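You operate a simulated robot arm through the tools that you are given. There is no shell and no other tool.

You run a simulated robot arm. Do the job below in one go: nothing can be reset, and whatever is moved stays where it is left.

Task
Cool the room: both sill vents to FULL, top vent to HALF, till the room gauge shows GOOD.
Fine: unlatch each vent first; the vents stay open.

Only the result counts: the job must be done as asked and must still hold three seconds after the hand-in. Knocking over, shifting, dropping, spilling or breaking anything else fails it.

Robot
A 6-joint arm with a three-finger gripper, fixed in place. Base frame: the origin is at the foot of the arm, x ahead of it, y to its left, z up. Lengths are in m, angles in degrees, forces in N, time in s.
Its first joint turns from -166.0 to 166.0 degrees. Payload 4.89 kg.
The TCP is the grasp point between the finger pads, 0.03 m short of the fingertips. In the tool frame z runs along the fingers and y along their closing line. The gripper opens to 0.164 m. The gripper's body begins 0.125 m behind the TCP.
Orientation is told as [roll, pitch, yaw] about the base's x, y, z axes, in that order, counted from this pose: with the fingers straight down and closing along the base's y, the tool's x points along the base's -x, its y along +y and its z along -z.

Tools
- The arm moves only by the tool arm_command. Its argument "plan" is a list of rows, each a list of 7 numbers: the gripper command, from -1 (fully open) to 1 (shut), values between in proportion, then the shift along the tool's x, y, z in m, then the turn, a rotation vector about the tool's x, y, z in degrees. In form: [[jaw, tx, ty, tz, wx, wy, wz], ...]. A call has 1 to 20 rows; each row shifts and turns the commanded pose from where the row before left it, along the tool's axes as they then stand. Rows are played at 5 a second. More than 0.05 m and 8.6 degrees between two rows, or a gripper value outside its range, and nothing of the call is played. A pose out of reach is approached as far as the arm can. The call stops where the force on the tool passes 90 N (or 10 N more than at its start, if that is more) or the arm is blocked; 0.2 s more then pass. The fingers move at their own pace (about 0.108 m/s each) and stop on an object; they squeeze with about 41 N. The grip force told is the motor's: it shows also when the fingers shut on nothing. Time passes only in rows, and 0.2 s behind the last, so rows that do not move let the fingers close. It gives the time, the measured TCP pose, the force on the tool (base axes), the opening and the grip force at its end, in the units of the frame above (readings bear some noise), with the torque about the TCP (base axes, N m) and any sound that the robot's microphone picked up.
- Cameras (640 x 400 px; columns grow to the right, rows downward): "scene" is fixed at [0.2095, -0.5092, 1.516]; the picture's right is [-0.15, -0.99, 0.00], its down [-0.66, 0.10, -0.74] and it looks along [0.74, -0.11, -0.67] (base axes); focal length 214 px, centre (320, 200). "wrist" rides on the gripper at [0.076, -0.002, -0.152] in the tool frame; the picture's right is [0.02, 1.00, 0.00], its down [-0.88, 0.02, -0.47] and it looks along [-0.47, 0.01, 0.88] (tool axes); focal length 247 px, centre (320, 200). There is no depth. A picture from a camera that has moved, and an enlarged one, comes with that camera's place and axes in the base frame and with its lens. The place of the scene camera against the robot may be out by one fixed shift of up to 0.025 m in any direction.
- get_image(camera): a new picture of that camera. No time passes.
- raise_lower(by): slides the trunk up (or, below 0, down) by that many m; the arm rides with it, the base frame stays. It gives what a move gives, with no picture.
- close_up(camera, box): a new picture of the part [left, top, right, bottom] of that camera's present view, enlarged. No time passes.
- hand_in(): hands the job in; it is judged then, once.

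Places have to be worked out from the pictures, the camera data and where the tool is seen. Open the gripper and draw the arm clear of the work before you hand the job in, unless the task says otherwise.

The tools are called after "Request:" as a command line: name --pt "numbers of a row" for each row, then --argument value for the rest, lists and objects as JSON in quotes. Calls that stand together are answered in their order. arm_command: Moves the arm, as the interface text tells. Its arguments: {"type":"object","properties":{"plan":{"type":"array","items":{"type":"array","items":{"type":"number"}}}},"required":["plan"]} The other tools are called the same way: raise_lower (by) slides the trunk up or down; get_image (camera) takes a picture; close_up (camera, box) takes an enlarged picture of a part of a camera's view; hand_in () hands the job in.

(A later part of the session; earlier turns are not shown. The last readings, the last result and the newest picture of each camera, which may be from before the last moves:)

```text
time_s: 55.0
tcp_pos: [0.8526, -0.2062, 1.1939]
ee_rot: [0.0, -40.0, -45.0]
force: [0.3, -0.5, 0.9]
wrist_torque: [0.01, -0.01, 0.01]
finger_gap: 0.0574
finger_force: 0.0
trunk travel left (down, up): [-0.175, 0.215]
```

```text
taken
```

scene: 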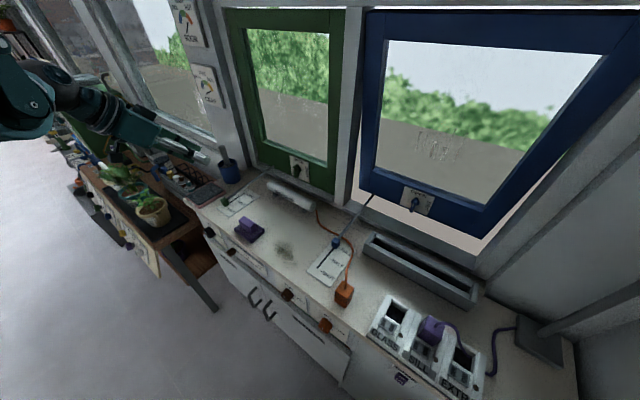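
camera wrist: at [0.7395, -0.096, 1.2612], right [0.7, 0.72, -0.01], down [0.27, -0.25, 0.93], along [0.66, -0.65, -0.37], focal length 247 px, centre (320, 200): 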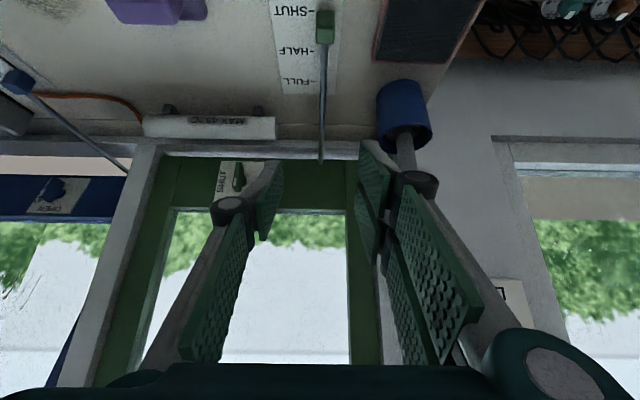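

Green knob refined to along 0.4595, depth ~0.777. I descend to just above it for a check.

Request:
arm_command --pt "0.3 0.0239 0.0006 0.0367 0 0 0" --pt "0.3 0.0239 0.0006 0.0367 0 0 0" --pt "0.3 0.0239 0.0006 0.0367 0 0 0" --pt "0.3 0.0239 0.0006 0.0367 0 0 0" --pt "0.3 0 0 0 0 0 0"

Request:
get_image --camera "wrist"

Request:
close_up --camera "wrist" --box '[200, 80, 440, 230]'

Request:
close_up --camera "scene" --box '[160, 130, 320, 250]'

```text
time_s: 56.2
tcp_pos: [0.871, -0.22, 1.0186]
ee_rot: [-0.1, -40.0, -45.1]
force: [0.6, -0.1, 0.3]
wrist_torque: [-0.03, 0.06, -0.03]
finger_gap: 0.0575
finger_force: 0.0
trunk travel left (down, up): [-0.175, 0.215]
```

```text
taken
camera wrist: at [0.7586, -0.1096, 1.0863], right [0.7, 0.72, -0.01], down [0.28, -0.25, 0.93], along [0.66, -0.65, -0.37], focal length 247 px, centre (320, 200)
```

wrist: 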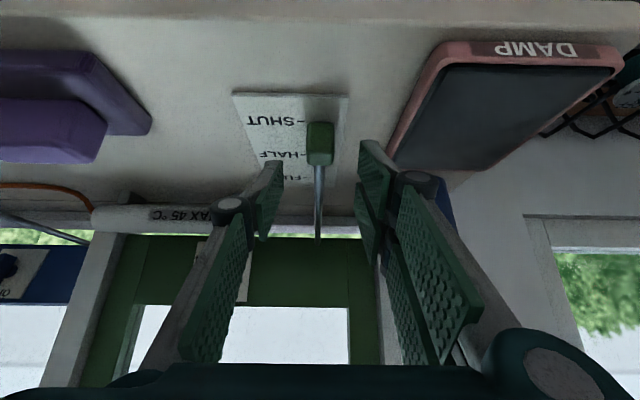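

```text
2.67 times, centred on (320, 155) of wrist
camera zoom: at [0.7586, -0.1096, 1.0863], right [0.7, 0.72, -0.01], down [0.28, -0.25, 0.93], along [0.66, -0.65, -0.37], focal length 659 px, centre (320, 320)
```

zoom: 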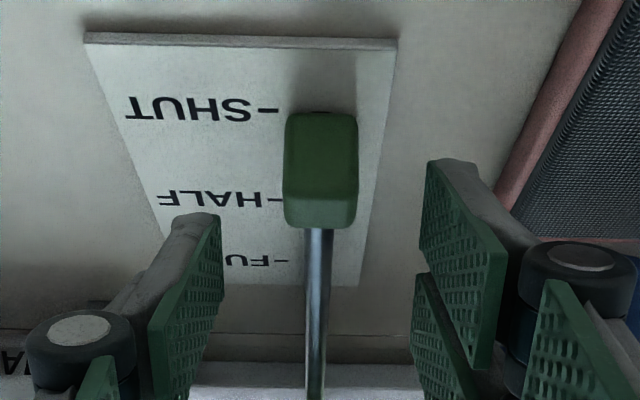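

```text
3.33 times, centred on (240, 190) of scene
camera zoom: at [0.2095, -0.5092, 1.516], right [-0.15, -0.99, 0.0], down [-0.66, 0.1, -0.74], along [0.74, -0.11, -0.67], focal length 715 px, centre (587, 233)
```

zoom: 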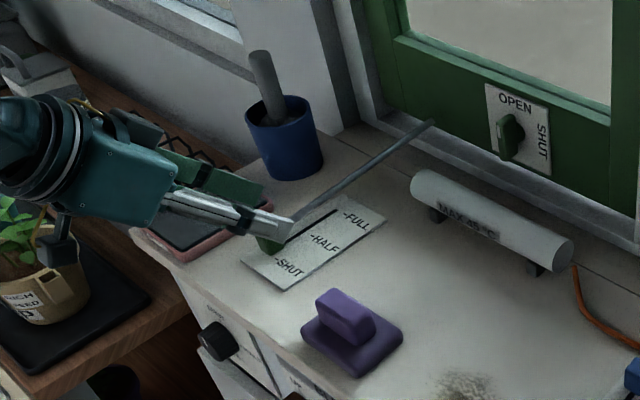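

Knob centred between the jaws, pot and tray clear. I lower ~26 mm and close.

Request:
arm_command --pt "0.4 0.0092 0 0.009 0 0 0" --pt "0.4 0.0091 0 0.0091 0 0 0" --pt "0.55 0 0 0 0 0 0" --pt "0.7 0 0 0 0 0 0" --pt "0.85 0 0 0 0 0 0" --pt "1 0 0 0 0 0 0"

Request:
close_up --camera "wrist" --box '[200, 80, 440, 230]'

```text
time_s: 57.6
tcp_pos: [0.8728, -0.2154, 0.992]
ee_rot: [0.2, -40.1, -44.9]
force: [45.9, 32.0, 11.8]
wrist_torque: [1.52, -2.16, -0.76]
finger_gap: 0.0308
finger_force: 40.6
trunk travel left (down, up): [-0.175, 0.215]
```

```text
2.67 times, centred on (320, 155) of wrist
camera zoom: at [0.7591, -0.105, 1.0601], right [0.69, 0.72, -0.01], down [0.27, -0.25, 0.93], along [0.67, -0.65, -0.37], focal length 659 px, centre (320, 320)
```

zoom: 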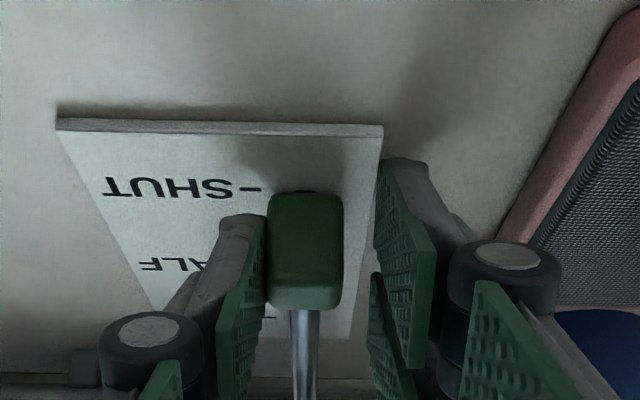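

The right finger is caught on the edge of the label plate. I open a bit, raise 9 mm, and close again.

Request:
arm_command --pt "0.5 0 0 0 0 0 0" --pt "0.5 -0.0058 0 -0.0069 0 0 0" --pt "0.5 0 0 0 0 0 0" --pt "0.7 0 0 0 0 0 0" --pt "0.85 0 0 0 0 0 0" --pt "1 0 0 0 0 0 0" --pt "1 0 0 0 0 0 0"

Request:
close_up --camera "wrist" --box '[200, 80, 440, 230]'

```text
time_s: 59.2
tcp_pos: [0.8681, -0.2179, 1.002]
ee_rot: [0.1, -40.0, -44.9]
force: [-1.6, -3.3, -5.2]
wrist_torque: [-0.15, 0.05, 0.04]
finger_gap: 0.0213
finger_force: 45.4
trunk travel left (down, up): [-0.175, 0.215]
```

```text
2.67 times, centred on (320, 155) of wrist
camera zoom: at [0.7565, -0.1077, 1.07], right [0.7, 0.72, -0.01], down [0.28, -0.25, 0.93], along [0.66, -0.65, -0.37], focal length 659 px, centre (320, 320)
```

zoom: 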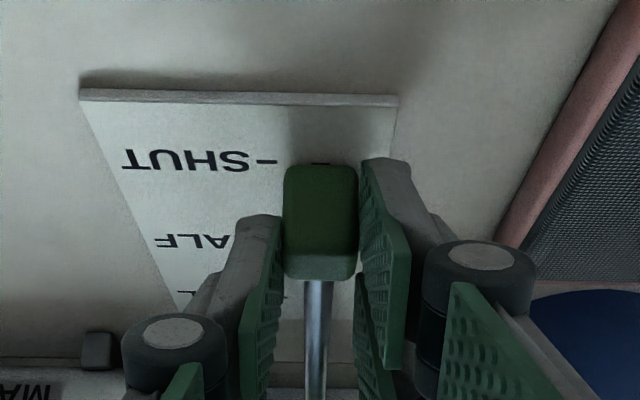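

Gripped cleanly. Pushing 50 mm along the slot first.

Request:
arm_command --pt "1 -0.00766 0 0.00643 0 0 0" --pt "1 -0.00766 0 0.00643 0 0 0" --pt "1 -0.00766 0 0.00643 0 0 0" --pt "1 -0.00766 0 0.00643 0 0 0" --pt "1 -0.00766 0 0.00643 0 0 0" --pt "1 0 0 0 0 0 0"

Request:
get_image --camera "wrist"

Request:
close_up --camera "scene" --box '[160, 130, 320, 250]'

```text
time_s: 60.6
tcp_pos: [0.9055, -0.2545, 1.0029]
ee_rot: [0.0, -39.9, -45.0]
force: [14.3, 14.4, -16.8]
wrist_torque: [0.82, 0.22, 0.33]
finger_gap: 0.0213
finger_force: 44.8
trunk travel left (down, up): [-0.175, 0.215]
```

```text
taken
camera wrist: at [0.7932, -0.1447, 1.0702], right [0.7, 0.72, -0.01], down [0.28, -0.25, 0.93], along [0.66, -0.65, -0.37], focal length 247 px, centre (320, 200)
```

wrist: 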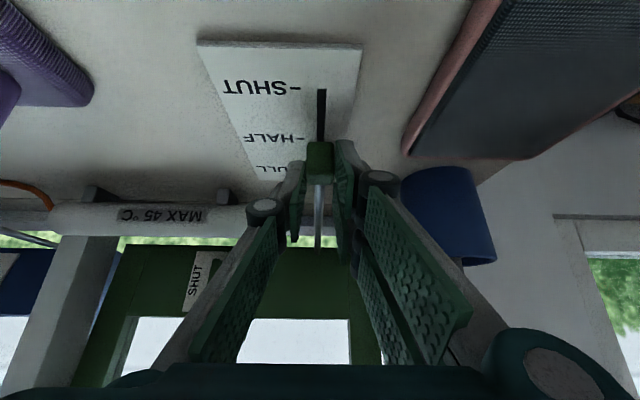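

```text
3.33 times, centred on (240, 190) of scene
camera zoom: at [0.2095, -0.5092, 1.516], right [-0.15, -0.99, 0.0], down [-0.66, 0.1, -0.74], along [0.74, -0.11, -0.67], focal length 715 px, centre (587, 233)
```

zoom: 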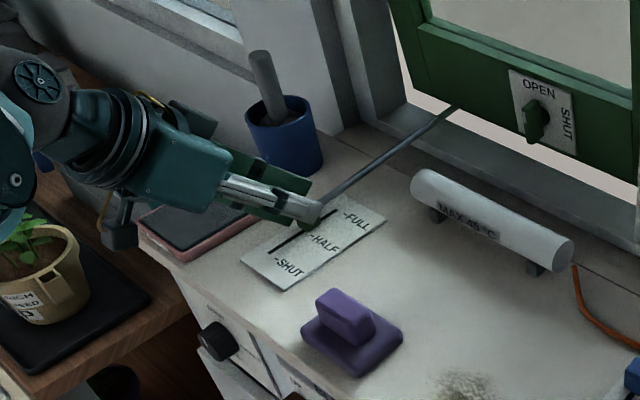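

Green window is opening; pot stays clear (its edge at along ≈0.535 vs my finger ≈0.50). Continue another 40 mm.

Request:
arm_command --pt "1 -0.00766 0.001 0.00643 0 0 0" --pt "1 -0.00766 0 0.00643 0 0 0" --pt "1 -0.00766 0 0.00643 0 0 0" --pt "1 -0.00766 0 0.00643 0 0 0" --pt "1 0 0 0 0 0 0"

Request:
get_image --camera "wrist"

Request:
close_up --camera "scene" --box '[160, 130, 320, 250]'

```text
time_s: 61.8
tcp_pos: [0.9328, -0.2824, 1.0024]
ee_rot: [0.0, -39.9, -45.0]
force: [9.7, 8.7, -13.3]
wrist_torque: [0.43, 0.09, 0.24]
finger_gap: 0.0214
finger_force: 44.8
trunk travel left (down, up): [-0.175, 0.215]
```

```text
taken
camera wrist: at [0.8211, -0.1725, 1.0701], right [0.7, 0.72, -0.01], down [0.28, -0.25, 0.93], along [0.66, -0.65, -0.37], focal length 247 px, centre (320, 200)
```

wrist: 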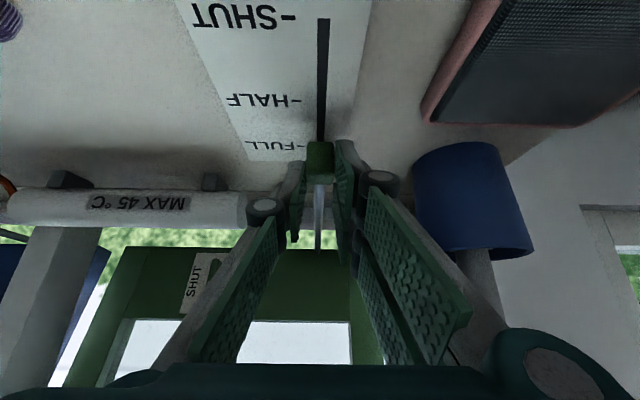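

```text
3.33 times, centred on (240, 190) of scene
camera zoom: at [0.2095, -0.5092, 1.516], right [-0.15, -0.99, 0.0], down [-0.66, 0.1, -0.74], along [0.74, -0.11, -0.67], focal length 715 px, centre (587, 233)
```

zoom: 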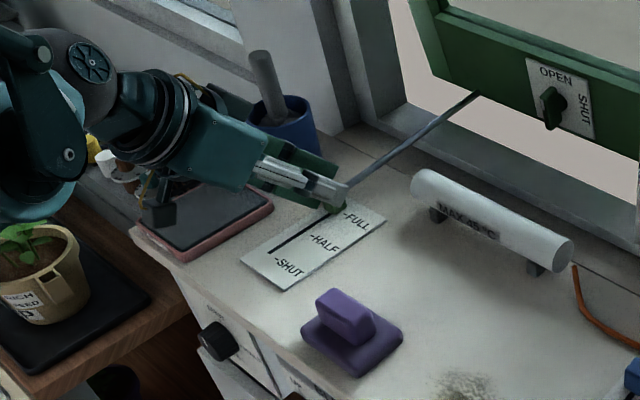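

Nearly at FULL (91 mm). Small steps to the stop.

Request:
arm_command --pt "1 -0.0031 0 0.0026 0 0 0" --pt "1 -0.0031 0 0.0026 0 0 0" --pt "1 -0.0023 0 0.0019 0 0 0" --pt "1 0 0 0 0 0 0"

Request:
close_up --camera "wrist" --box '[200, 80, 440, 230]'

```text
time_s: 62.8
tcp_pos: [0.9386, -0.2894, 1.0049]
ee_rot: [0.0, -40.1, -45.1]
force: [-23.2, 38.0, -8.3]
wrist_torque: [1.28, 0.5, -0.23]
finger_gap: 0.0208
finger_force: 45.3
trunk travel left (down, up): [-0.175, 0.215]
```

```text
2.67 times, centred on (320, 155) of wrist
camera zoom: at [0.8272, -0.1788, 1.0719], right [0.7, 0.72, -0.01], down [0.28, -0.25, 0.93], along [0.66, -0.65, -0.37], focal length 659 px, centre (320, 320)
```

zoom: 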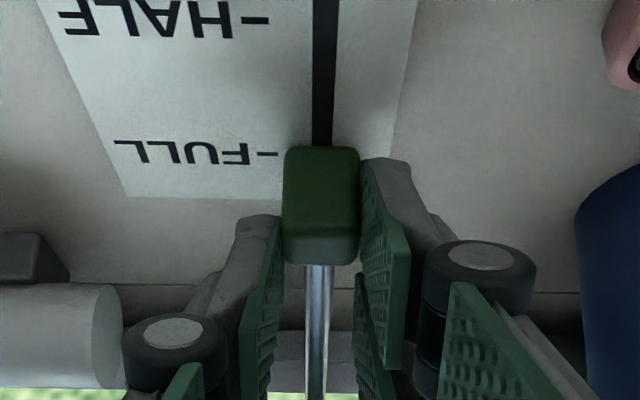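

Stop reached at 100 mm, FULL tick aligned. I release and retreat along the tool axis.

Request:
arm_command --pt "1 0.0015 0 -0.0012 0 0 0" --pt "0.5 0 0 0 0 0 0" --pt "0.5 0 0 0 0 0 0" --pt "0.5 0 0 -0.03 0 0 0" --pt "0.5 0 0 -0.04 0 0 0" --pt "0.5 0 0 -0.04 0 0 0" --pt "0.5 0 0 -0.04 0 0 0" --pt "0.5 0 0 -0.04 0 0 0" --pt "0.5 0 0 -0.04 0 0 0" --pt "0.5 0 0 0 0 0 0"

Request:
get_image --camera "wrist"

Request:
get_image --camera "scene"

```text
time_s: 65.0
tcp_pos: [0.8342, -0.1812, 1.1777]
ee_rot: [0.0, -40.0, -45.1]
force: [-0.3, 0.5, 0.1]
wrist_torque: [0.07, -0.08, 0.05]
finger_gap: 0.0411
finger_force: 0.2
trunk travel left (down, up): [-0.175, 0.215]
```

```text
taken
camera wrist: at [0.7224, -0.0705, 1.2458], right [0.7, 0.72, -0.01], down [0.27, -0.25, 0.93], along [0.66, -0.65, -0.37], focal length 247 px, centre (320, 200)
```

wrist: 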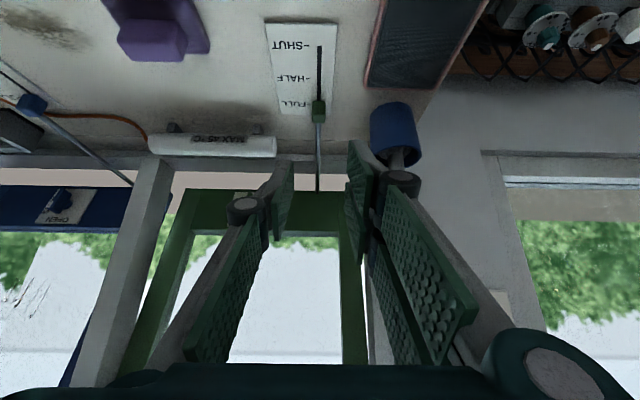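

```text
taken
```

scene: 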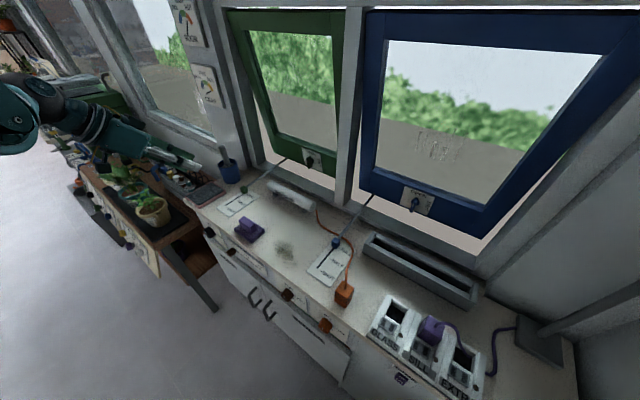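

Both sill vents are at FULL and holding. Now for the top-vent dial on the fascia: I back away from the bench to view it and the nearby plant table.

Request:
arm_command --pt "0.2 0.0306 0 -0.0257 0 0 0" --pt "0.2 0.0306 0 -0.0257 0 0 0" --pt "0.2 0.0306 0 -0.0257 0 0 0" --pt "0.2 0.0306 0 -0.0257 0 0 0" --pt "0.2 0.0306 0 -0.0257 0 0 0" --pt "0.2 0.0306 0 -0.0257 0 0 0" --pt "0.2 0.0306 0 -0.0257 0 0 0" --pt "0.2 0.0306 0 -0.0257 0 0 0" --pt "0.2 0 0 0 0 0 0"

Request:
get_image --camera "wrist"

Request:
get_image --camera "scene"

Request:
close_up --camera "scene" --box '[160, 0, 260, 110]'

```text
time_s: 67.0
tcp_pos: [0.6055, 0.0443, 1.1774]
ee_rot: [0.0, -40.1, -45.0]
force: [-0.4, -0.7, 0.1]
wrist_torque: [-0.01, -0.01, 0.02]
finger_gap: 0.0655
finger_force: 0.2
trunk travel left (down, up): [-0.175, 0.215]
```

```text
taken
camera wrist: at [0.4931, 0.1554, 1.2451], right [0.7, 0.72, -0.01], down [0.28, -0.25, 0.93], along [0.66, -0.65, -0.37], focal length 247 px, centre (320, 200)
```

wrist: 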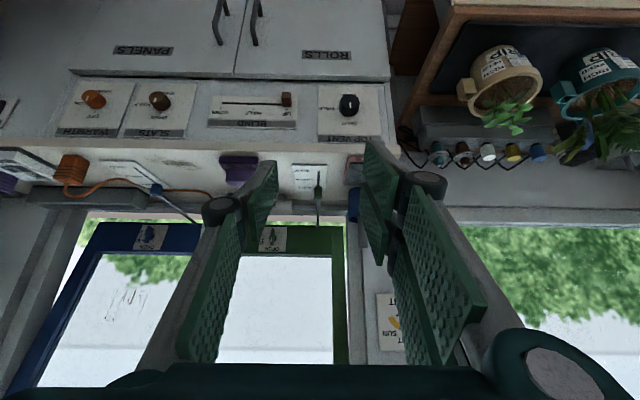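

```text
taken
```

scene: 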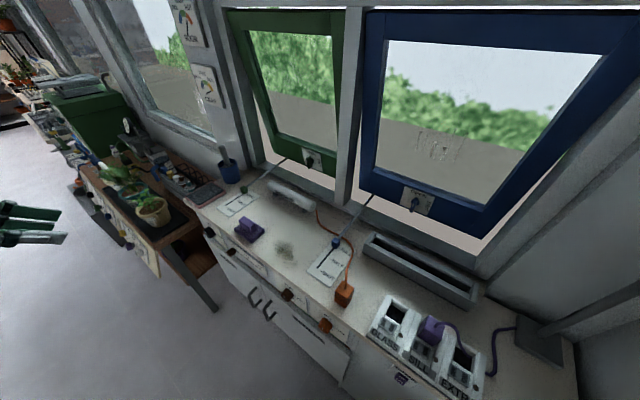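

```text
3.64 times, centred on (210, 55) of scene
camera zoom: at [0.2095, -0.5092, 1.516], right [-0.15, -0.99, 0.0], down [-0.66, 0.1, -0.74], along [0.74, -0.11, -0.67], focal length 780 px, centre (720, 727)
```

zoom: 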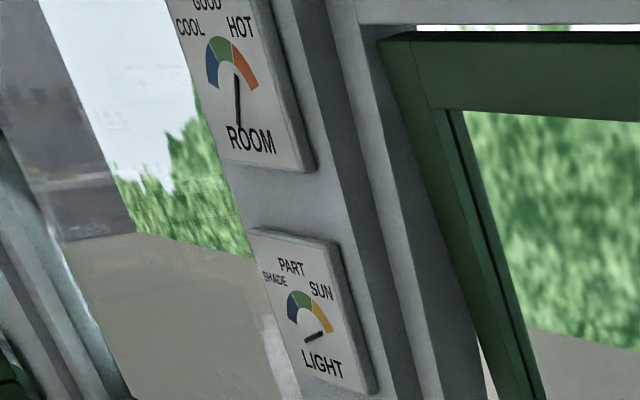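

The room gauge needle is already swinging from HOT towards GOOD. I zoom onto the dial.

Request:
close_up --camera "wrist" --box '[300, 70, 400, 150]'

Request:
close_up --camera "wrist" --box '[380, 0, 640, 170]'

```text
5.00 times, centred on (350, 110) of wrist
camera zoom: at [0.4931, 0.1554, 1.2451], right [0.7, 0.72, -0.01], down [0.28, -0.25, 0.93], along [0.66, -0.65, -0.37], focal length 1235 px, centre (170, 650)
```

zoom: 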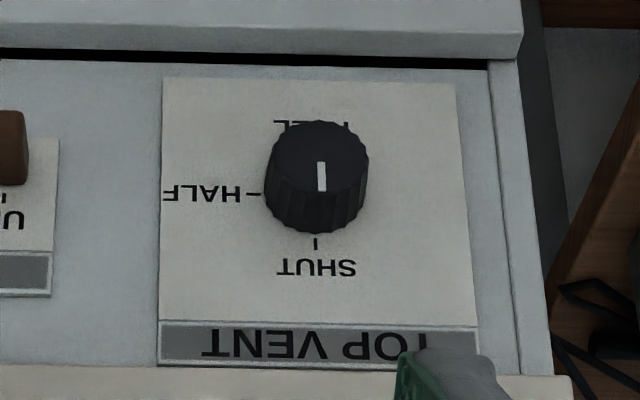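

```text
2.35 times, centred on (510, 85) of wrist
camera zoom: at [0.4931, 0.1554, 1.2451], right [0.7, 0.72, -0.01], down [0.28, -0.25, 0.93], along [0.66, -0.65, -0.37], focal length 581 px, centre (-127, 471)
```

zoom: 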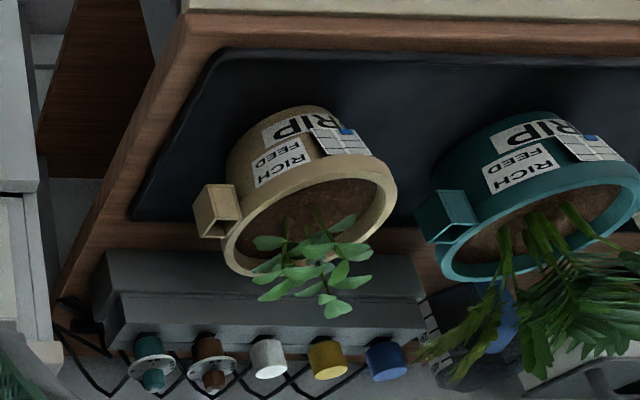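

The dial is confirmed "TOP VENT", pointer at SHUT; front face at about along 0.529, depth 0.690, z 0.814, ~49 mm diameter. I move forward, tilt to 80° and descend in front of the fascia in two stages.

Request:
arm_command --pt "0 -0.0293 0.0174 0.0246 0 0 0" --pt "0 -0.0293 0.0174 0.0246 0 0 0" --pt "0 -0.0293 0.0174 0.0246 0 0 0" --pt "0 -0.0293 0.0174 0.0246 0 0 0" --pt "0 0 0 0 0 -8 0" --pt "0 0 0 0 0 -8 0" --pt "0 0 0 0 0 -8 0" --pt "0 0 0 0 0 -8 0" --pt "0 0 0 0 0 -8 0" --pt "0 0.0443 0 0.0078 0 0 0" --pt "0 0.0443 0 0.0078 0 0 0" --pt "0 0.0443 0 0.0078 0 0 0" --pt "0 0 0 0 0 0 0"

Request:
get_image --camera "wrist"

Request:
get_image --camera "scene"

```text
time_s: 69.8
tcp_pos: [0.7699, -0.016, 1.0453]
ee_rot: [0.0, -80.0, -45.0]
force: [0.6, 0.2, -0.3]
wrist_torque: [-0.02, 0.0, -0.04]
finger_gap: 0.0819
finger_force: 0.0
trunk travel left (down, up): [-0.175, 0.215]
```

```text
taken
camera wrist: at [0.6524, 0.0995, 0.9966], right [0.7, 0.71, -0.02], down [-0.21, 0.23, 0.95], along [0.68, -0.66, 0.31], focal length 247 px, centre (320, 200)
```

wrist: 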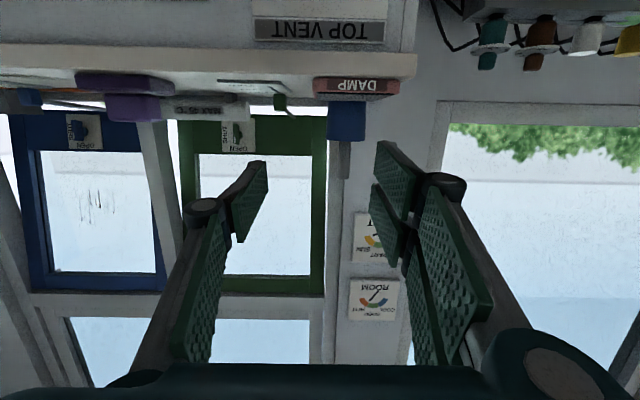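

```text
taken
```

scene: 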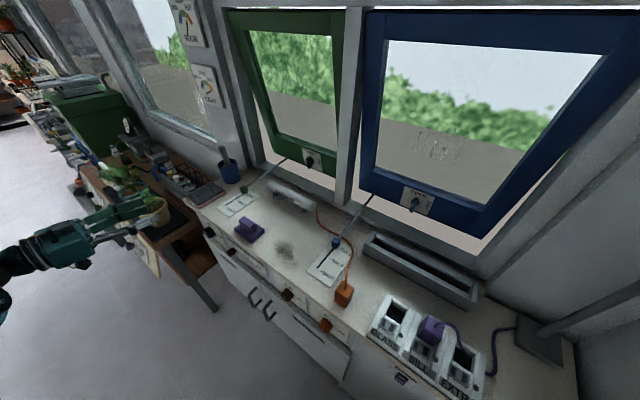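

I can also see the gauges here. I continue the descent to z≈0.85 in front of the dial.

Request:
close_up --camera "wrist" --box '[330, 200, 430, 340]'

Request:
arm_command --pt "0 0.0443 -0.001 0.0078 0 0 0" --pt "0 0.0443 -0.001 0.0078 0 0 0" --pt "0 0.0443 -0.001 0.0078 0 0 0" --pt "0 0.0443 -0.001 0.0078 0 0 0" --pt "0 0 0 0 0 0 0"

Request:
get_image --camera "wrist"

Request:
get_image --camera "scene"

```text
2.86 times, centred on (380, 270) of wrist
camera zoom: at [0.6524, 0.0995, 0.9966], right [0.7, 0.71, -0.02], down [-0.21, 0.23, 0.95], along [0.68, -0.66, 0.31], focal length 706 px, centre (149, 0)
```

zoom: 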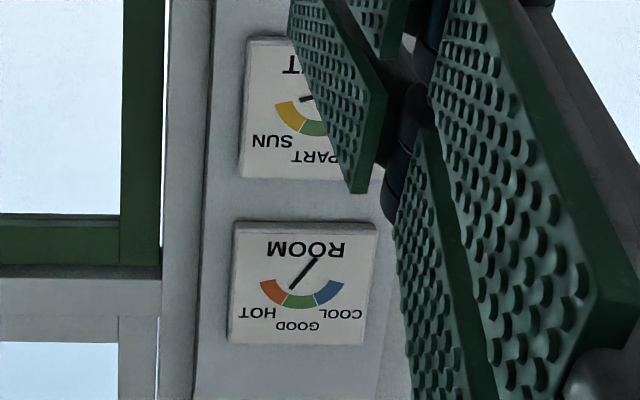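

```text
time_s: 71.0
tcp_pos: [0.8432, 0.011, 0.9615]
ee_rot: [-0.2, -79.9, -45.0]
force: [-0.4, 0.6, -0.3]
wrist_torque: [-0.03, -0.02, -0.07]
finger_gap: 0.0817
finger_force: 0.1
out of reach, approached as far as the arm can: row 1, 2, 3, 4
trunk travel left (down, up): [-0.175, 0.215]
```

```text
taken
camera wrist: at [0.7266, 0.1259, 0.914], right [0.71, 0.71, -0.02], down [-0.21, 0.23, 0.95], along [0.68, -0.67, 0.31], focal length 247 px, centre (320, 200)
```

wrist: 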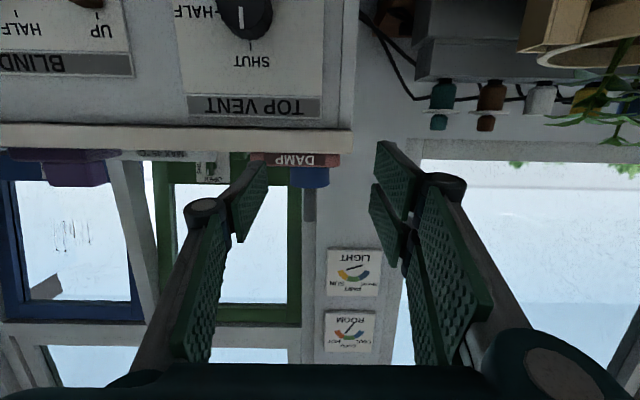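

```text
taken
```

scene: 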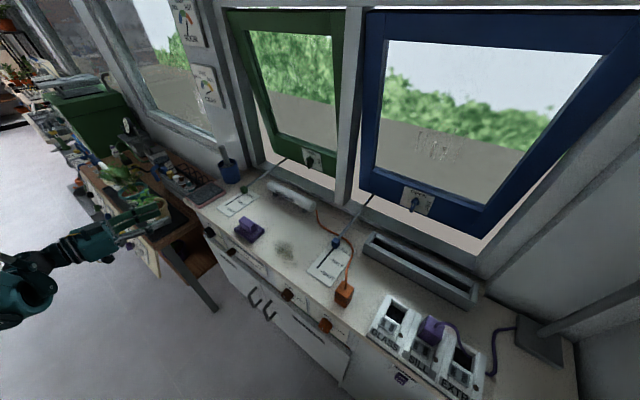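

Out of reach at this height and it drifted left to along 0.60. I move back right and up first, then lower the trunk so the arm can reach the dial horizontally.

Request:
arm_command --pt "0 -0.0295 -0.035 -0.0052 0 0 0" --pt "0 -0.0295 -0.04 -0.0052 0 0 0" --pt "0 0.005 0 -0.03 0 0 0" --pt "0 0 0 0 0 0 0"

```text
time_s: 72.0
tcp_pos: [0.7678, -0.0201, 1.0295]
ee_rot: [0.0, -79.9, -45.0]
force: [-1.0, -1.3, 0.2]
wrist_torque: [0.07, 0.01, 0.11]
finger_gap: 0.0822
finger_force: 0.0
out of reach, approached as far as the arm can: row 3
trunk travel left (down, up): [-0.175, 0.215]
```

Pose is now along 0.529, depth 0.557, z 1.03. I lower the trunk 0.1 m and check the view.

Request:
raise_lower --by -0.1

Request:
get_image --camera "wrist"

Request:
get_image --camera "scene"

```text
time_s: 73.3
tcp_pos: [0.7686, -0.0197, 0.9291]
ee_rot: [-0.1, -79.8, -45.0]
force: [0.1, 0.4, 0.6]
wrist_torque: [0.04, 0.02, 0.03]
finger_gap: 0.0818
finger_force: 0.0
trunk travel left (down, up): [-0.075, 0.315]
```

```text
taken
camera wrist: at [0.6522, 0.0954, 0.8814], right [0.71, 0.71, -0.02], down [-0.21, 0.23, 0.95], along [0.68, -0.67, 0.31], focal length 247 px, centre (320, 200)
```

wrist: 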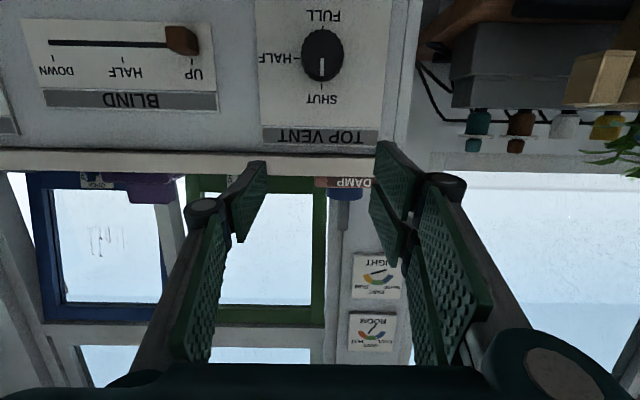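

```text
taken
```

scene: 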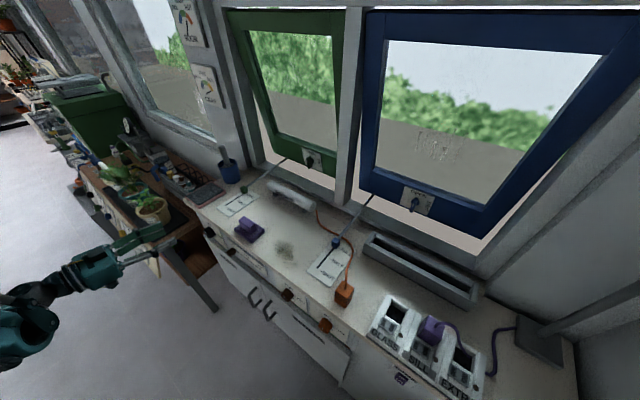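

Dial straight ahead: along 0.531, z 0.815. I lower the remaining trunk travel.

Request:
raise_lower --by -0.07

Request:
get_image --camera "scene"

```text
time_s: 74.4
tcp_pos: [0.7697, -0.0199, 0.8593]
ee_rot: [-0.2, -79.8, -45.0]
force: [-1.1, -0.7, 0.2]
wrist_torque: [0.02, -0.01, -0.01]
finger_gap: 0.0822
finger_force: 0.0
trunk travel left (down, up): [-0.005, 0.385]
```

```text
taken
```

scene: 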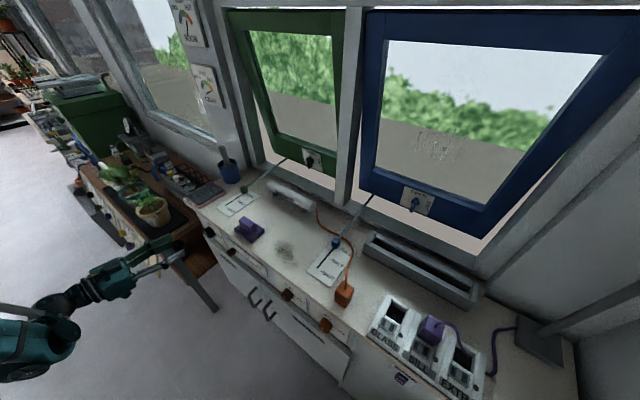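

I line up: move to depth 0.60, z 0.82 and look.

Request:
arm_command --pt "0 0.0157 0.0005 0.024 0 0 0" --pt "0 0.0157 0.0005 0.024 0 0 0" --pt "0 0 0 0 0 0 0"

Request:
get_image --camera "wrist"

Request:
close_up --camera "wrist" --box '[230, 60, 430, 185]'

Request:
close_up --camera "scene" --box '[80, 190, 280, 315]'

```text
time_s: 75.2
tcp_pos: [0.8082, -0.0484, 0.835]
ee_rot: [-0.3, -79.6, -45.0]
force: [-0.1, -0.4, -0.3]
wrist_torque: [0.06, 0.04, 0.01]
finger_gap: 0.0821
finger_force: 0.0
out of reach, approached as far as the arm can: row 1, 2
trunk travel left (down, up): [-0.005, 0.385]
```

```text
taken
camera wrist: at [0.6927, 0.0674, 0.7879], right [0.71, 0.71, -0.02], down [-0.2, 0.23, 0.95], along [0.68, -0.67, 0.31], focal length 247 px, centre (320, 200)
```

wrist: 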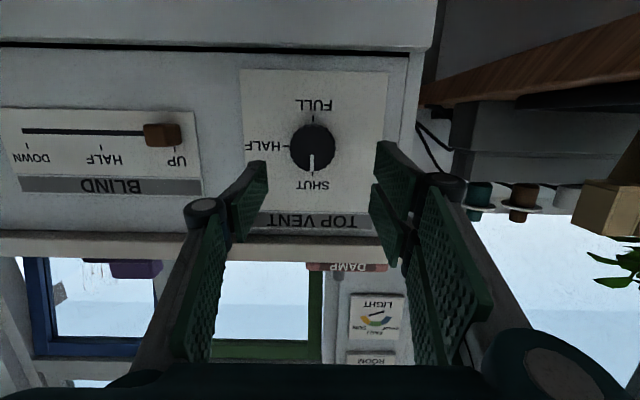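

```text
3.20 times, centred on (330, 122) of wrist
camera zoom: at [0.6927, 0.0674, 0.7879], right [0.71, 0.71, -0.02], down [-0.2, 0.23, 0.95], along [0.68, -0.67, 0.31], focal length 790 px, centre (288, 448)
```

zoom: 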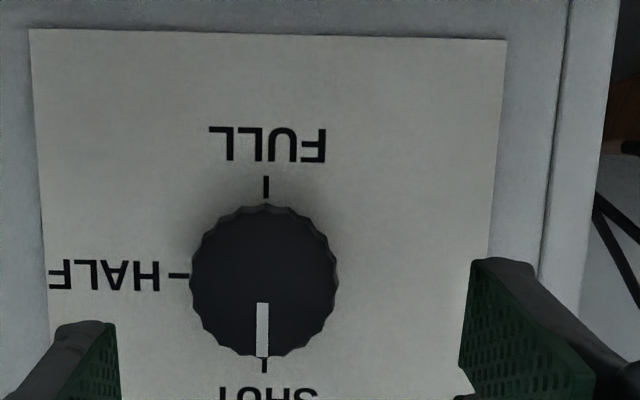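

```text
3.20 times, centred on (180, 252) of scene
camera zoom: at [0.2095, -0.5092, 1.516], right [-0.15, -0.99, 0.0], down [-0.66, 0.1, -0.74], along [0.74, -0.11, -0.67], focal length 686 px, centre (768, 32)
```

zoom: 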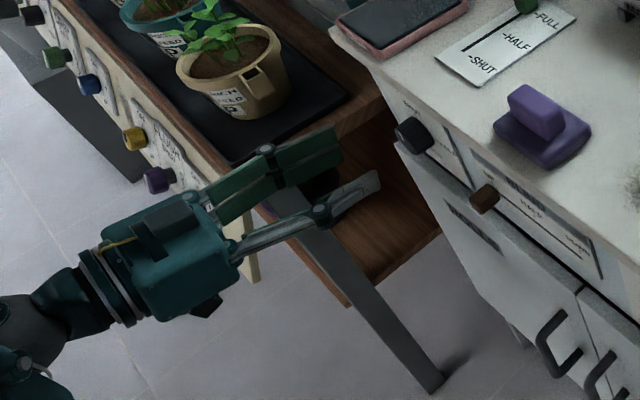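

Dial centre refined: along 0.5315, z 0.814, diameter ~46 mm. Being close limits the reach, so I go forward first (jaws straddling clear of the knob), then down.

Request:
arm_command --pt "0 -0.0036 -0.003 0.0197 0 0 0" --pt "0 -0.0036 -0.003 0.0197 0 0 0" --pt "0 0.0167 0 0.0031 0 0 0" --pt "0 0 0 0 0 0 0"

Request:
get_image --camera "wrist"

Request:
close_up --camera "wrist" --box '[200, 80, 440, 230]'

```text
time_s: 76.2
tcp_pos: [0.836, -0.0792, 0.821]
ee_rot: [-0.3, -79.8, -45.1]
force: [-0.2, -0.4, -0.9]
wrist_torque: [0.01, 0.0, 0.02]
finger_gap: 0.0819
finger_force: 0.1
trunk travel left (down, up): [-0.005, 0.385]
```

```text
taken
camera wrist: at [0.7183, 0.0359, 0.7736], right [0.71, 0.71, -0.02], down [-0.2, 0.23, 0.95], along [0.68, -0.67, 0.31], focal length 247 px, centre (320, 200)
```

wrist: 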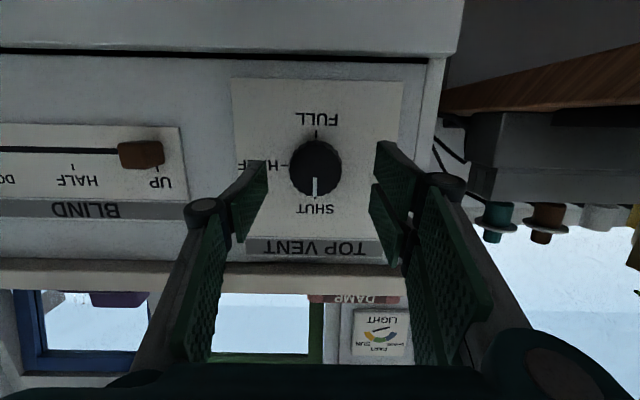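

```text
2.67 times, centred on (320, 155) of wrist
camera zoom: at [0.7183, 0.0359, 0.7736], right [0.71, 0.71, -0.02], down [-0.2, 0.23, 0.95], along [0.68, -0.67, 0.31], focal length 659 px, centre (320, 320)
```

zoom: 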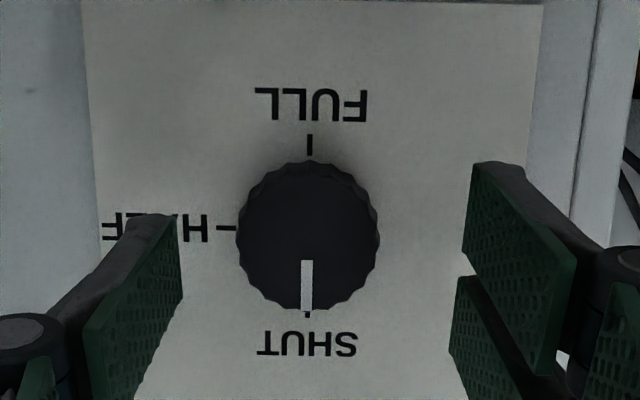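

Dial front at depth ~0.70. I advance 42 mm so the fingertips straddle it, then close.

Request:
arm_command --pt "0 -0.0018 -0.0013 0.0139 0 0 0" --pt "0 -0.0018 -0.0013 0.0139 0 0 0" --pt "0 -0.0018 -0.0013 0.0139 0 0 0" --pt "0.3 0 0 0 0 0 0" --pt "0.6 0 0 0 0 0 0" --pt "0.6 0 0 0 0 0 0"

Request:
close_up --camera "wrist" --box '[200, 80, 440, 230]'

```text
time_s: 77.4
tcp_pos: [0.8636, -0.1027, 0.8176]
ee_rot: [-0.3, -79.9, -44.0]
force: [-30.1, 38.2, -6.0]
wrist_torque: [-1.87, -0.12, 1.95]
finger_gap: 0.0643
finger_force: 39.5
trunk travel left (down, up): [-0.005, 0.385]
stopped in row 5: the force on the tool passed its limit at 100 N (the readings are from after the stop); the commanded pose is now the measured one
```

```text
2.67 times, centred on (320, 155) of wrist
camera zoom: at [0.745, 0.0117, 0.7696], right [0.7, 0.72, -0.02], down [-0.21, 0.23, 0.95], along [0.69, -0.66, 0.31], focal length 659 px, centre (320, 320)
```

zoom: 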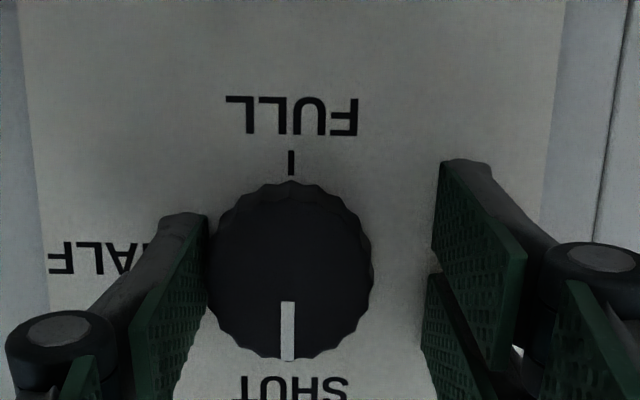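

The right fingertip pressed on the panel (closing arcs the tips forward). I back off 9 mm, shift right 6 mm, and close again.

Request:
arm_command --pt "0.2 0 0 -0.009 0 0 0" --pt "0.2 0 -0.006 0 0 0 0" --pt "0.2 0 0 0 0 0 0" --pt "0.35 0 0 0 0 0 0" --pt "0.35 0 0 0 0 0 0"

Request:
close_up --camera "wrist" --box '[200, 80, 440, 230]'

```text
time_s: 78.6
tcp_pos: [0.8544, -0.1039, 0.8193]
ee_rot: [-0.2, -79.9, -44.4]
force: [0.2, -0.2, -0.3]
wrist_torque: [0.03, -0.01, -0.03]
finger_gap: 0.0534
finger_force: 0.0
trunk travel left (down, up): [-0.005, 0.385]
```

```text
2.67 times, centred on (320, 155) of wrist
camera zoom: at [0.7362, 0.0107, 0.7704], right [0.7, 0.72, -0.02], down [-0.21, 0.23, 0.95], along [0.69, -0.66, 0.31], focal length 659 px, centre (320, 320)
```

zoom: 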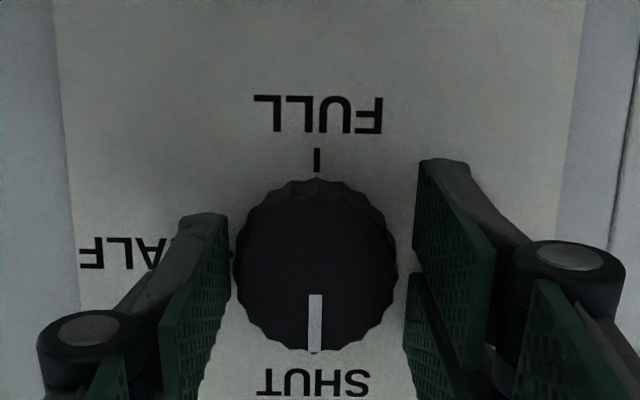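

Centred with the knob between the fingertips. I go 3 mm deeper and close fully.

Request:
arm_command --pt "0.35 0 0 0.003 0 0 0" --pt "0.45 0 0 0 0 0 0" --pt "0.6 0 0 0 0 0 0" --pt "1 0 0 0 0 0 0" --pt "1 0 0 0 0 0 0"

Request:
close_up --camera "wrist" --box '[200, 80, 440, 230]'

```text
time_s: 79.8
tcp_pos: [0.8545, -0.1066, 0.817]
ee_rot: [0.1, -79.7, -44.6]
force: [-20.5, -10.7, -5.3]
wrist_torque: [0.02, 0.16, -0.7]
finger_gap: 0.0463
finger_force: 44.9
trunk travel left (down, up): [-0.005, 0.385]
```

```text
2.67 times, centred on (320, 155) of wrist
camera zoom: at [0.7374, 0.0079, 0.7701], right [0.7, 0.71, -0.02], down [-0.21, 0.23, 0.95], along [0.68, -0.66, 0.31], focal length 659 px, centre (320, 320)
```

zoom: 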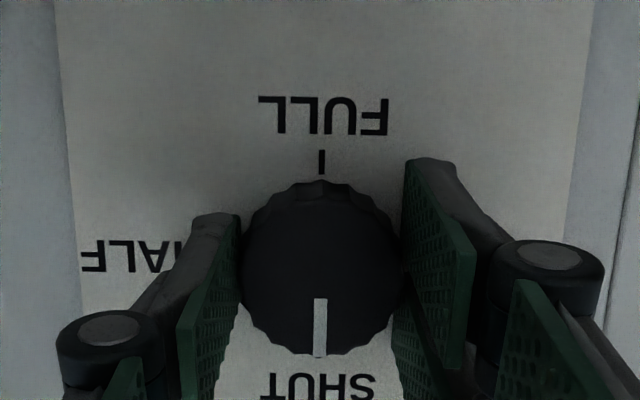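

Gripped (46 mm). I turn clockwise (seen from the front) 45° first.

Request:
arm_command --pt "1 0 -0.001 0 0 0 0" --pt "1 0 0 0 0 0 5" --pt "1 0 0 0 0 0 5" --pt "1 0 0 0 0 0 5" --pt "1 0 0 0 0 0 5" --pt "1 0 0 0 0 0 5" --pt "1 0 0 0 0 0 5" --pt "1 0 0 0 0 0 5" --pt "1 0 0 0 0 0 5" --pt "1 0 0 0 0 0 5" --pt "1 0 0 0 0 0 0"

Request:
close_up --camera "wrist" --box '[200, 80, 440, 230]'

Request:
close_up --camera "scene" --box '[80, 190, 280, 315]'

```text
time_s: 82.2
tcp_pos: [0.8557, -0.1056, 0.8183]
ee_rot: [75.9, -44.1, -124.5]
force: [8.0, 5.3, 8.8]
wrist_torque: [-0.48, -0.46, 0.72]
finger_gap: 0.0466
finger_force: 44.5
trunk travel left (down, up): [-0.005, 0.385]
```

```text
2.67 times, centred on (320, 155) of wrist
camera zoom: at [0.778, 0.0452, 0.7915], right [0.59, 0.43, 0.68], down [-0.68, -0.19, 0.71], along [0.43, -0.88, 0.18], focal length 659 px, centre (320, 320)
```

zoom: 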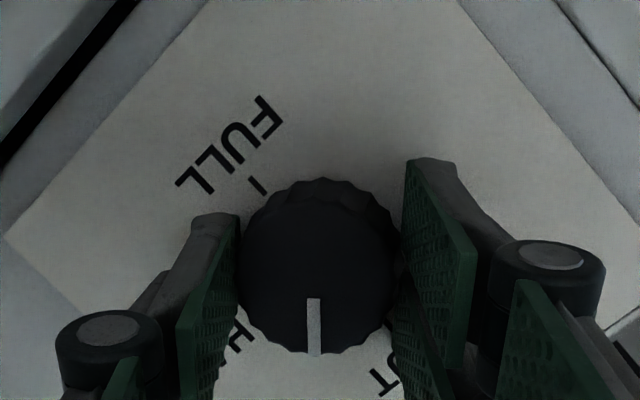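

```text
3.20 times, centred on (180, 252) of scene
camera zoom: at [0.2095, -0.5092, 1.516], right [-0.15, -0.99, 0.0], down [-0.66, 0.1, -0.74], along [0.74, -0.11, -0.67], focal length 686 px, centre (768, 32)
```

zoom: 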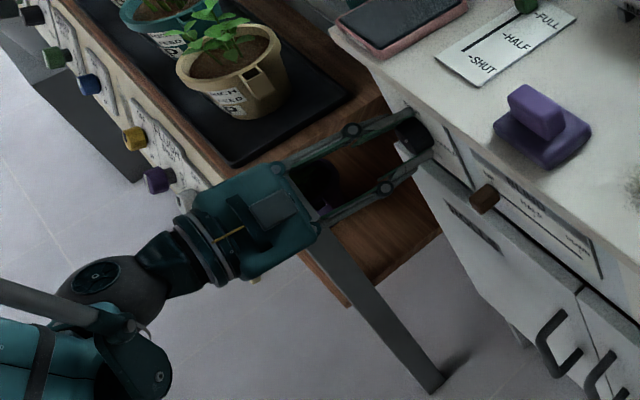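

The pointer is midway between SHUT and HALF, rotating the right way. Continue 45°.

Request:
arm_command --pt "1 0 0 0 0 0 5" --pt "1 0 0 0 0 0 5" --pt "1 0 0 0 0 0 5" --pt "1 0 0 0 0 0 5" --pt "1 0 0 0 0 0 5" --pt "1 0 0 0 0 0 5" --pt "1 0 0 0 0 0 5" --pt "1 0 0 0 0 0 5" --pt "1 0 0 0 0 0 5" --pt "1 0 0 0 0 0 0"

Request:
close_up --camera "wrist" --box '[200, 80, 440, 230]'

```text
time_s: 84.4
tcp_pos: [0.8552, -0.1054, 0.8193]
ee_rot: [79.9, 0.0, -134.4]
force: [-9.8, 22.3, 25.2]
wrist_torque: [-1.07, -0.97, 0.28]
finger_gap: 0.0472
finger_force: 45.3
trunk travel left (down, up): [-0.005, 0.385]
```

```text
2.67 times, centred on (320, 155) of wrist
camera zoom: at [0.8009, 0.0549, 0.8447], right [0.14, -0.11, 0.98], down [-0.95, -0.31, 0.1], along [0.29, -0.95, -0.14], focal length 659 px, centre (320, 320)
```

zoom: 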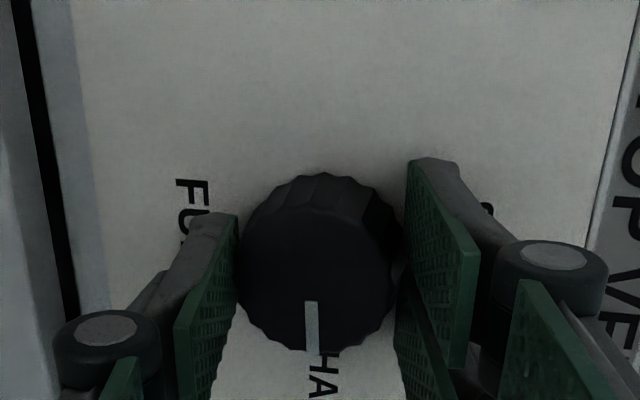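

Pointer now at HALF. I release, back off 6 cm, and inspect.

Request:
arm_command --pt "0.2 0 0 0 0 0 0" --pt "0.2 0 0 0 0 0 0" --pt "0.2 0 0 0 0 0 0" --pt "0.2 0 0 -0.03 0 0 0" --pt "0.2 0 0 -0.03 0 0 0" --pt "0.2 0 0 0 0 0 0"

Request:
get_image --camera "wrist"

Request:
close_up --camera "wrist" --box '[240, 80, 400, 180]'

Request:
close_up --camera "scene" --box '[160, 0, 260, 110]'

```text
time_s: 85.8
tcp_pos: [0.8178, -0.0682, 0.8346]
ee_rot: [79.3, -0.8, -134.2]
force: [0.3, 0.1, -0.4]
wrist_torque: [-0.02, -0.03, -0.04]
finger_gap: 0.0657
finger_force: 0.0
out of reach, approached as far as the arm can: row 5
trunk travel left (down, up): [-0.005, 0.385]
```

```text
taken
camera wrist: at [0.763, 0.0928, 0.8601], right [0.16, -0.1, 0.98], down [-0.94, -0.31, 0.12], along [0.29, -0.95, -0.15], focal length 247 px, centre (320, 200)
```

wrist: 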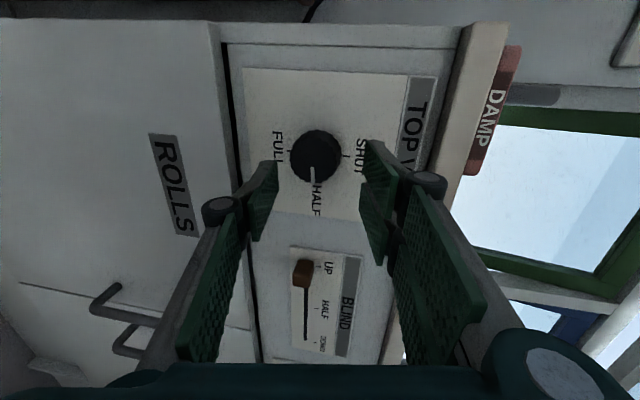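

```text
4.00 times, centred on (320, 130) of wrist
camera zoom: at [0.763, 0.0928, 0.8601], right [0.16, -0.1, 0.98], down [-0.94, -0.31, 0.12], along [0.29, -0.95, -0.15], focal length 988 px, centre (320, 480)
```

zoom: 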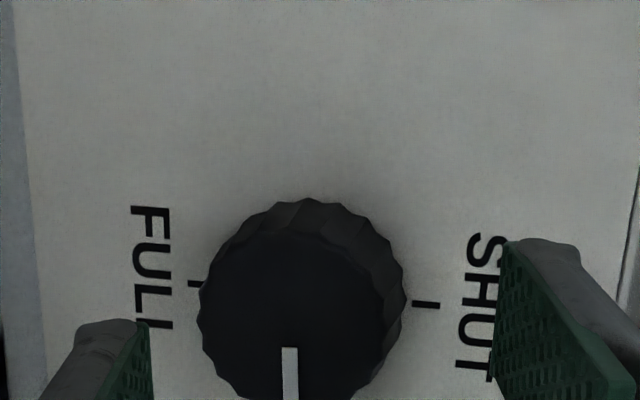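

```text
3.64 times, centred on (210, 55) of scene
camera zoom: at [0.2095, -0.5092, 1.516], right [-0.15, -0.99, 0.0], down [-0.66, 0.1, -0.74], along [0.74, -0.11, -0.67], focal length 780 px, centre (720, 727)
```

zoom: 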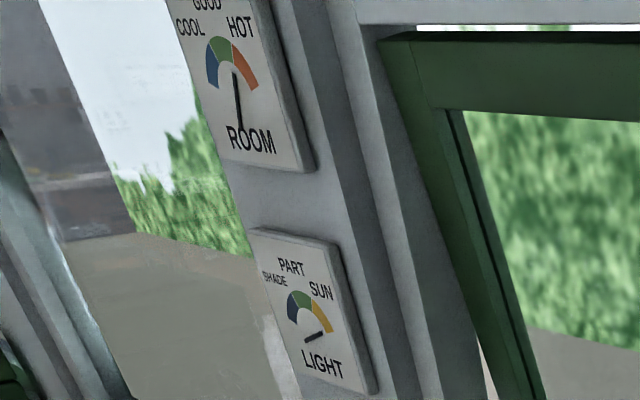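

The pointer points towards HALF; I zoom to check its alignment with the tick and wait for the gauge.

Request:
close_up --camera "wrist" --box '[260, 120, 380, 220]'

Request:
arm_command --pt "0.2 0 0 0 0 0 0" --pt "0.2 0 0 0 0 0 0" --pt "0.2 0 0 0 0 0 0" --pt "0.2 0 0 0 0 0 0" --pt "0.2 0 0 0 0 0 0" --pt "0.2 0 0 0 0 0 0" --pt "0.2 0 0 0 0 0 0" --pt "0.2 0 0 0 0 0 0" --pt "0.2 0 0 0 0 0 0" --pt "0.2 0 0 0 0 0 0"

Request:
close_up --camera "scene" --box '[160, 0, 260, 60]'

```text
4.00 times, centred on (320, 170) of wrist
camera zoom: at [0.763, 0.0928, 0.8601], right [0.16, -0.1, 0.98], down [-0.94, -0.31, 0.12], along [0.29, -0.95, -0.15], focal length 988 px, centre (320, 320)
```

zoom: 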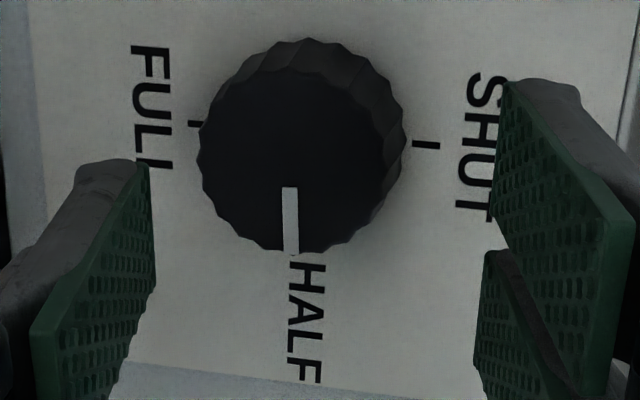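

```text
time_s: 88.0
tcp_pos: [0.8176, -0.0689, 0.834]
ee_rot: [79.2, -0.9, -134.2]
force: [0.3, 0.6, -0.4]
wrist_torque: [-0.02, -0.01, -0.02]
finger_gap: 0.0657
finger_force: 0.0
trunk travel left (down, up): [-0.005, 0.385]
```

```text
6.40 times, centred on (210, 30) of scene
camera zoom: at [0.2095, -0.5092, 1.516], right [-0.15, -0.99, 0.0], down [-0.66, 0.1, -0.74], along [0.74, -0.11, -0.67], focal length 1373 px, centre (1024, 1288)
```

zoom: 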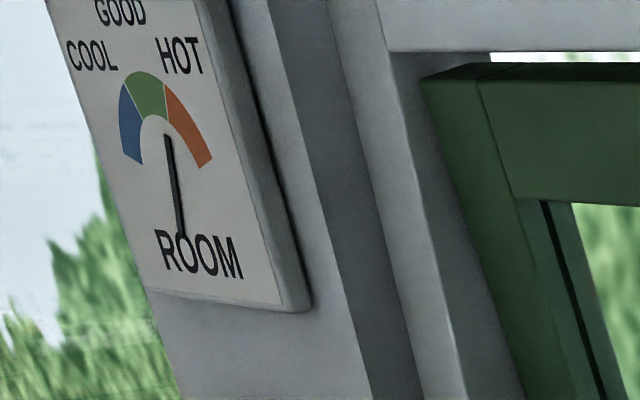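

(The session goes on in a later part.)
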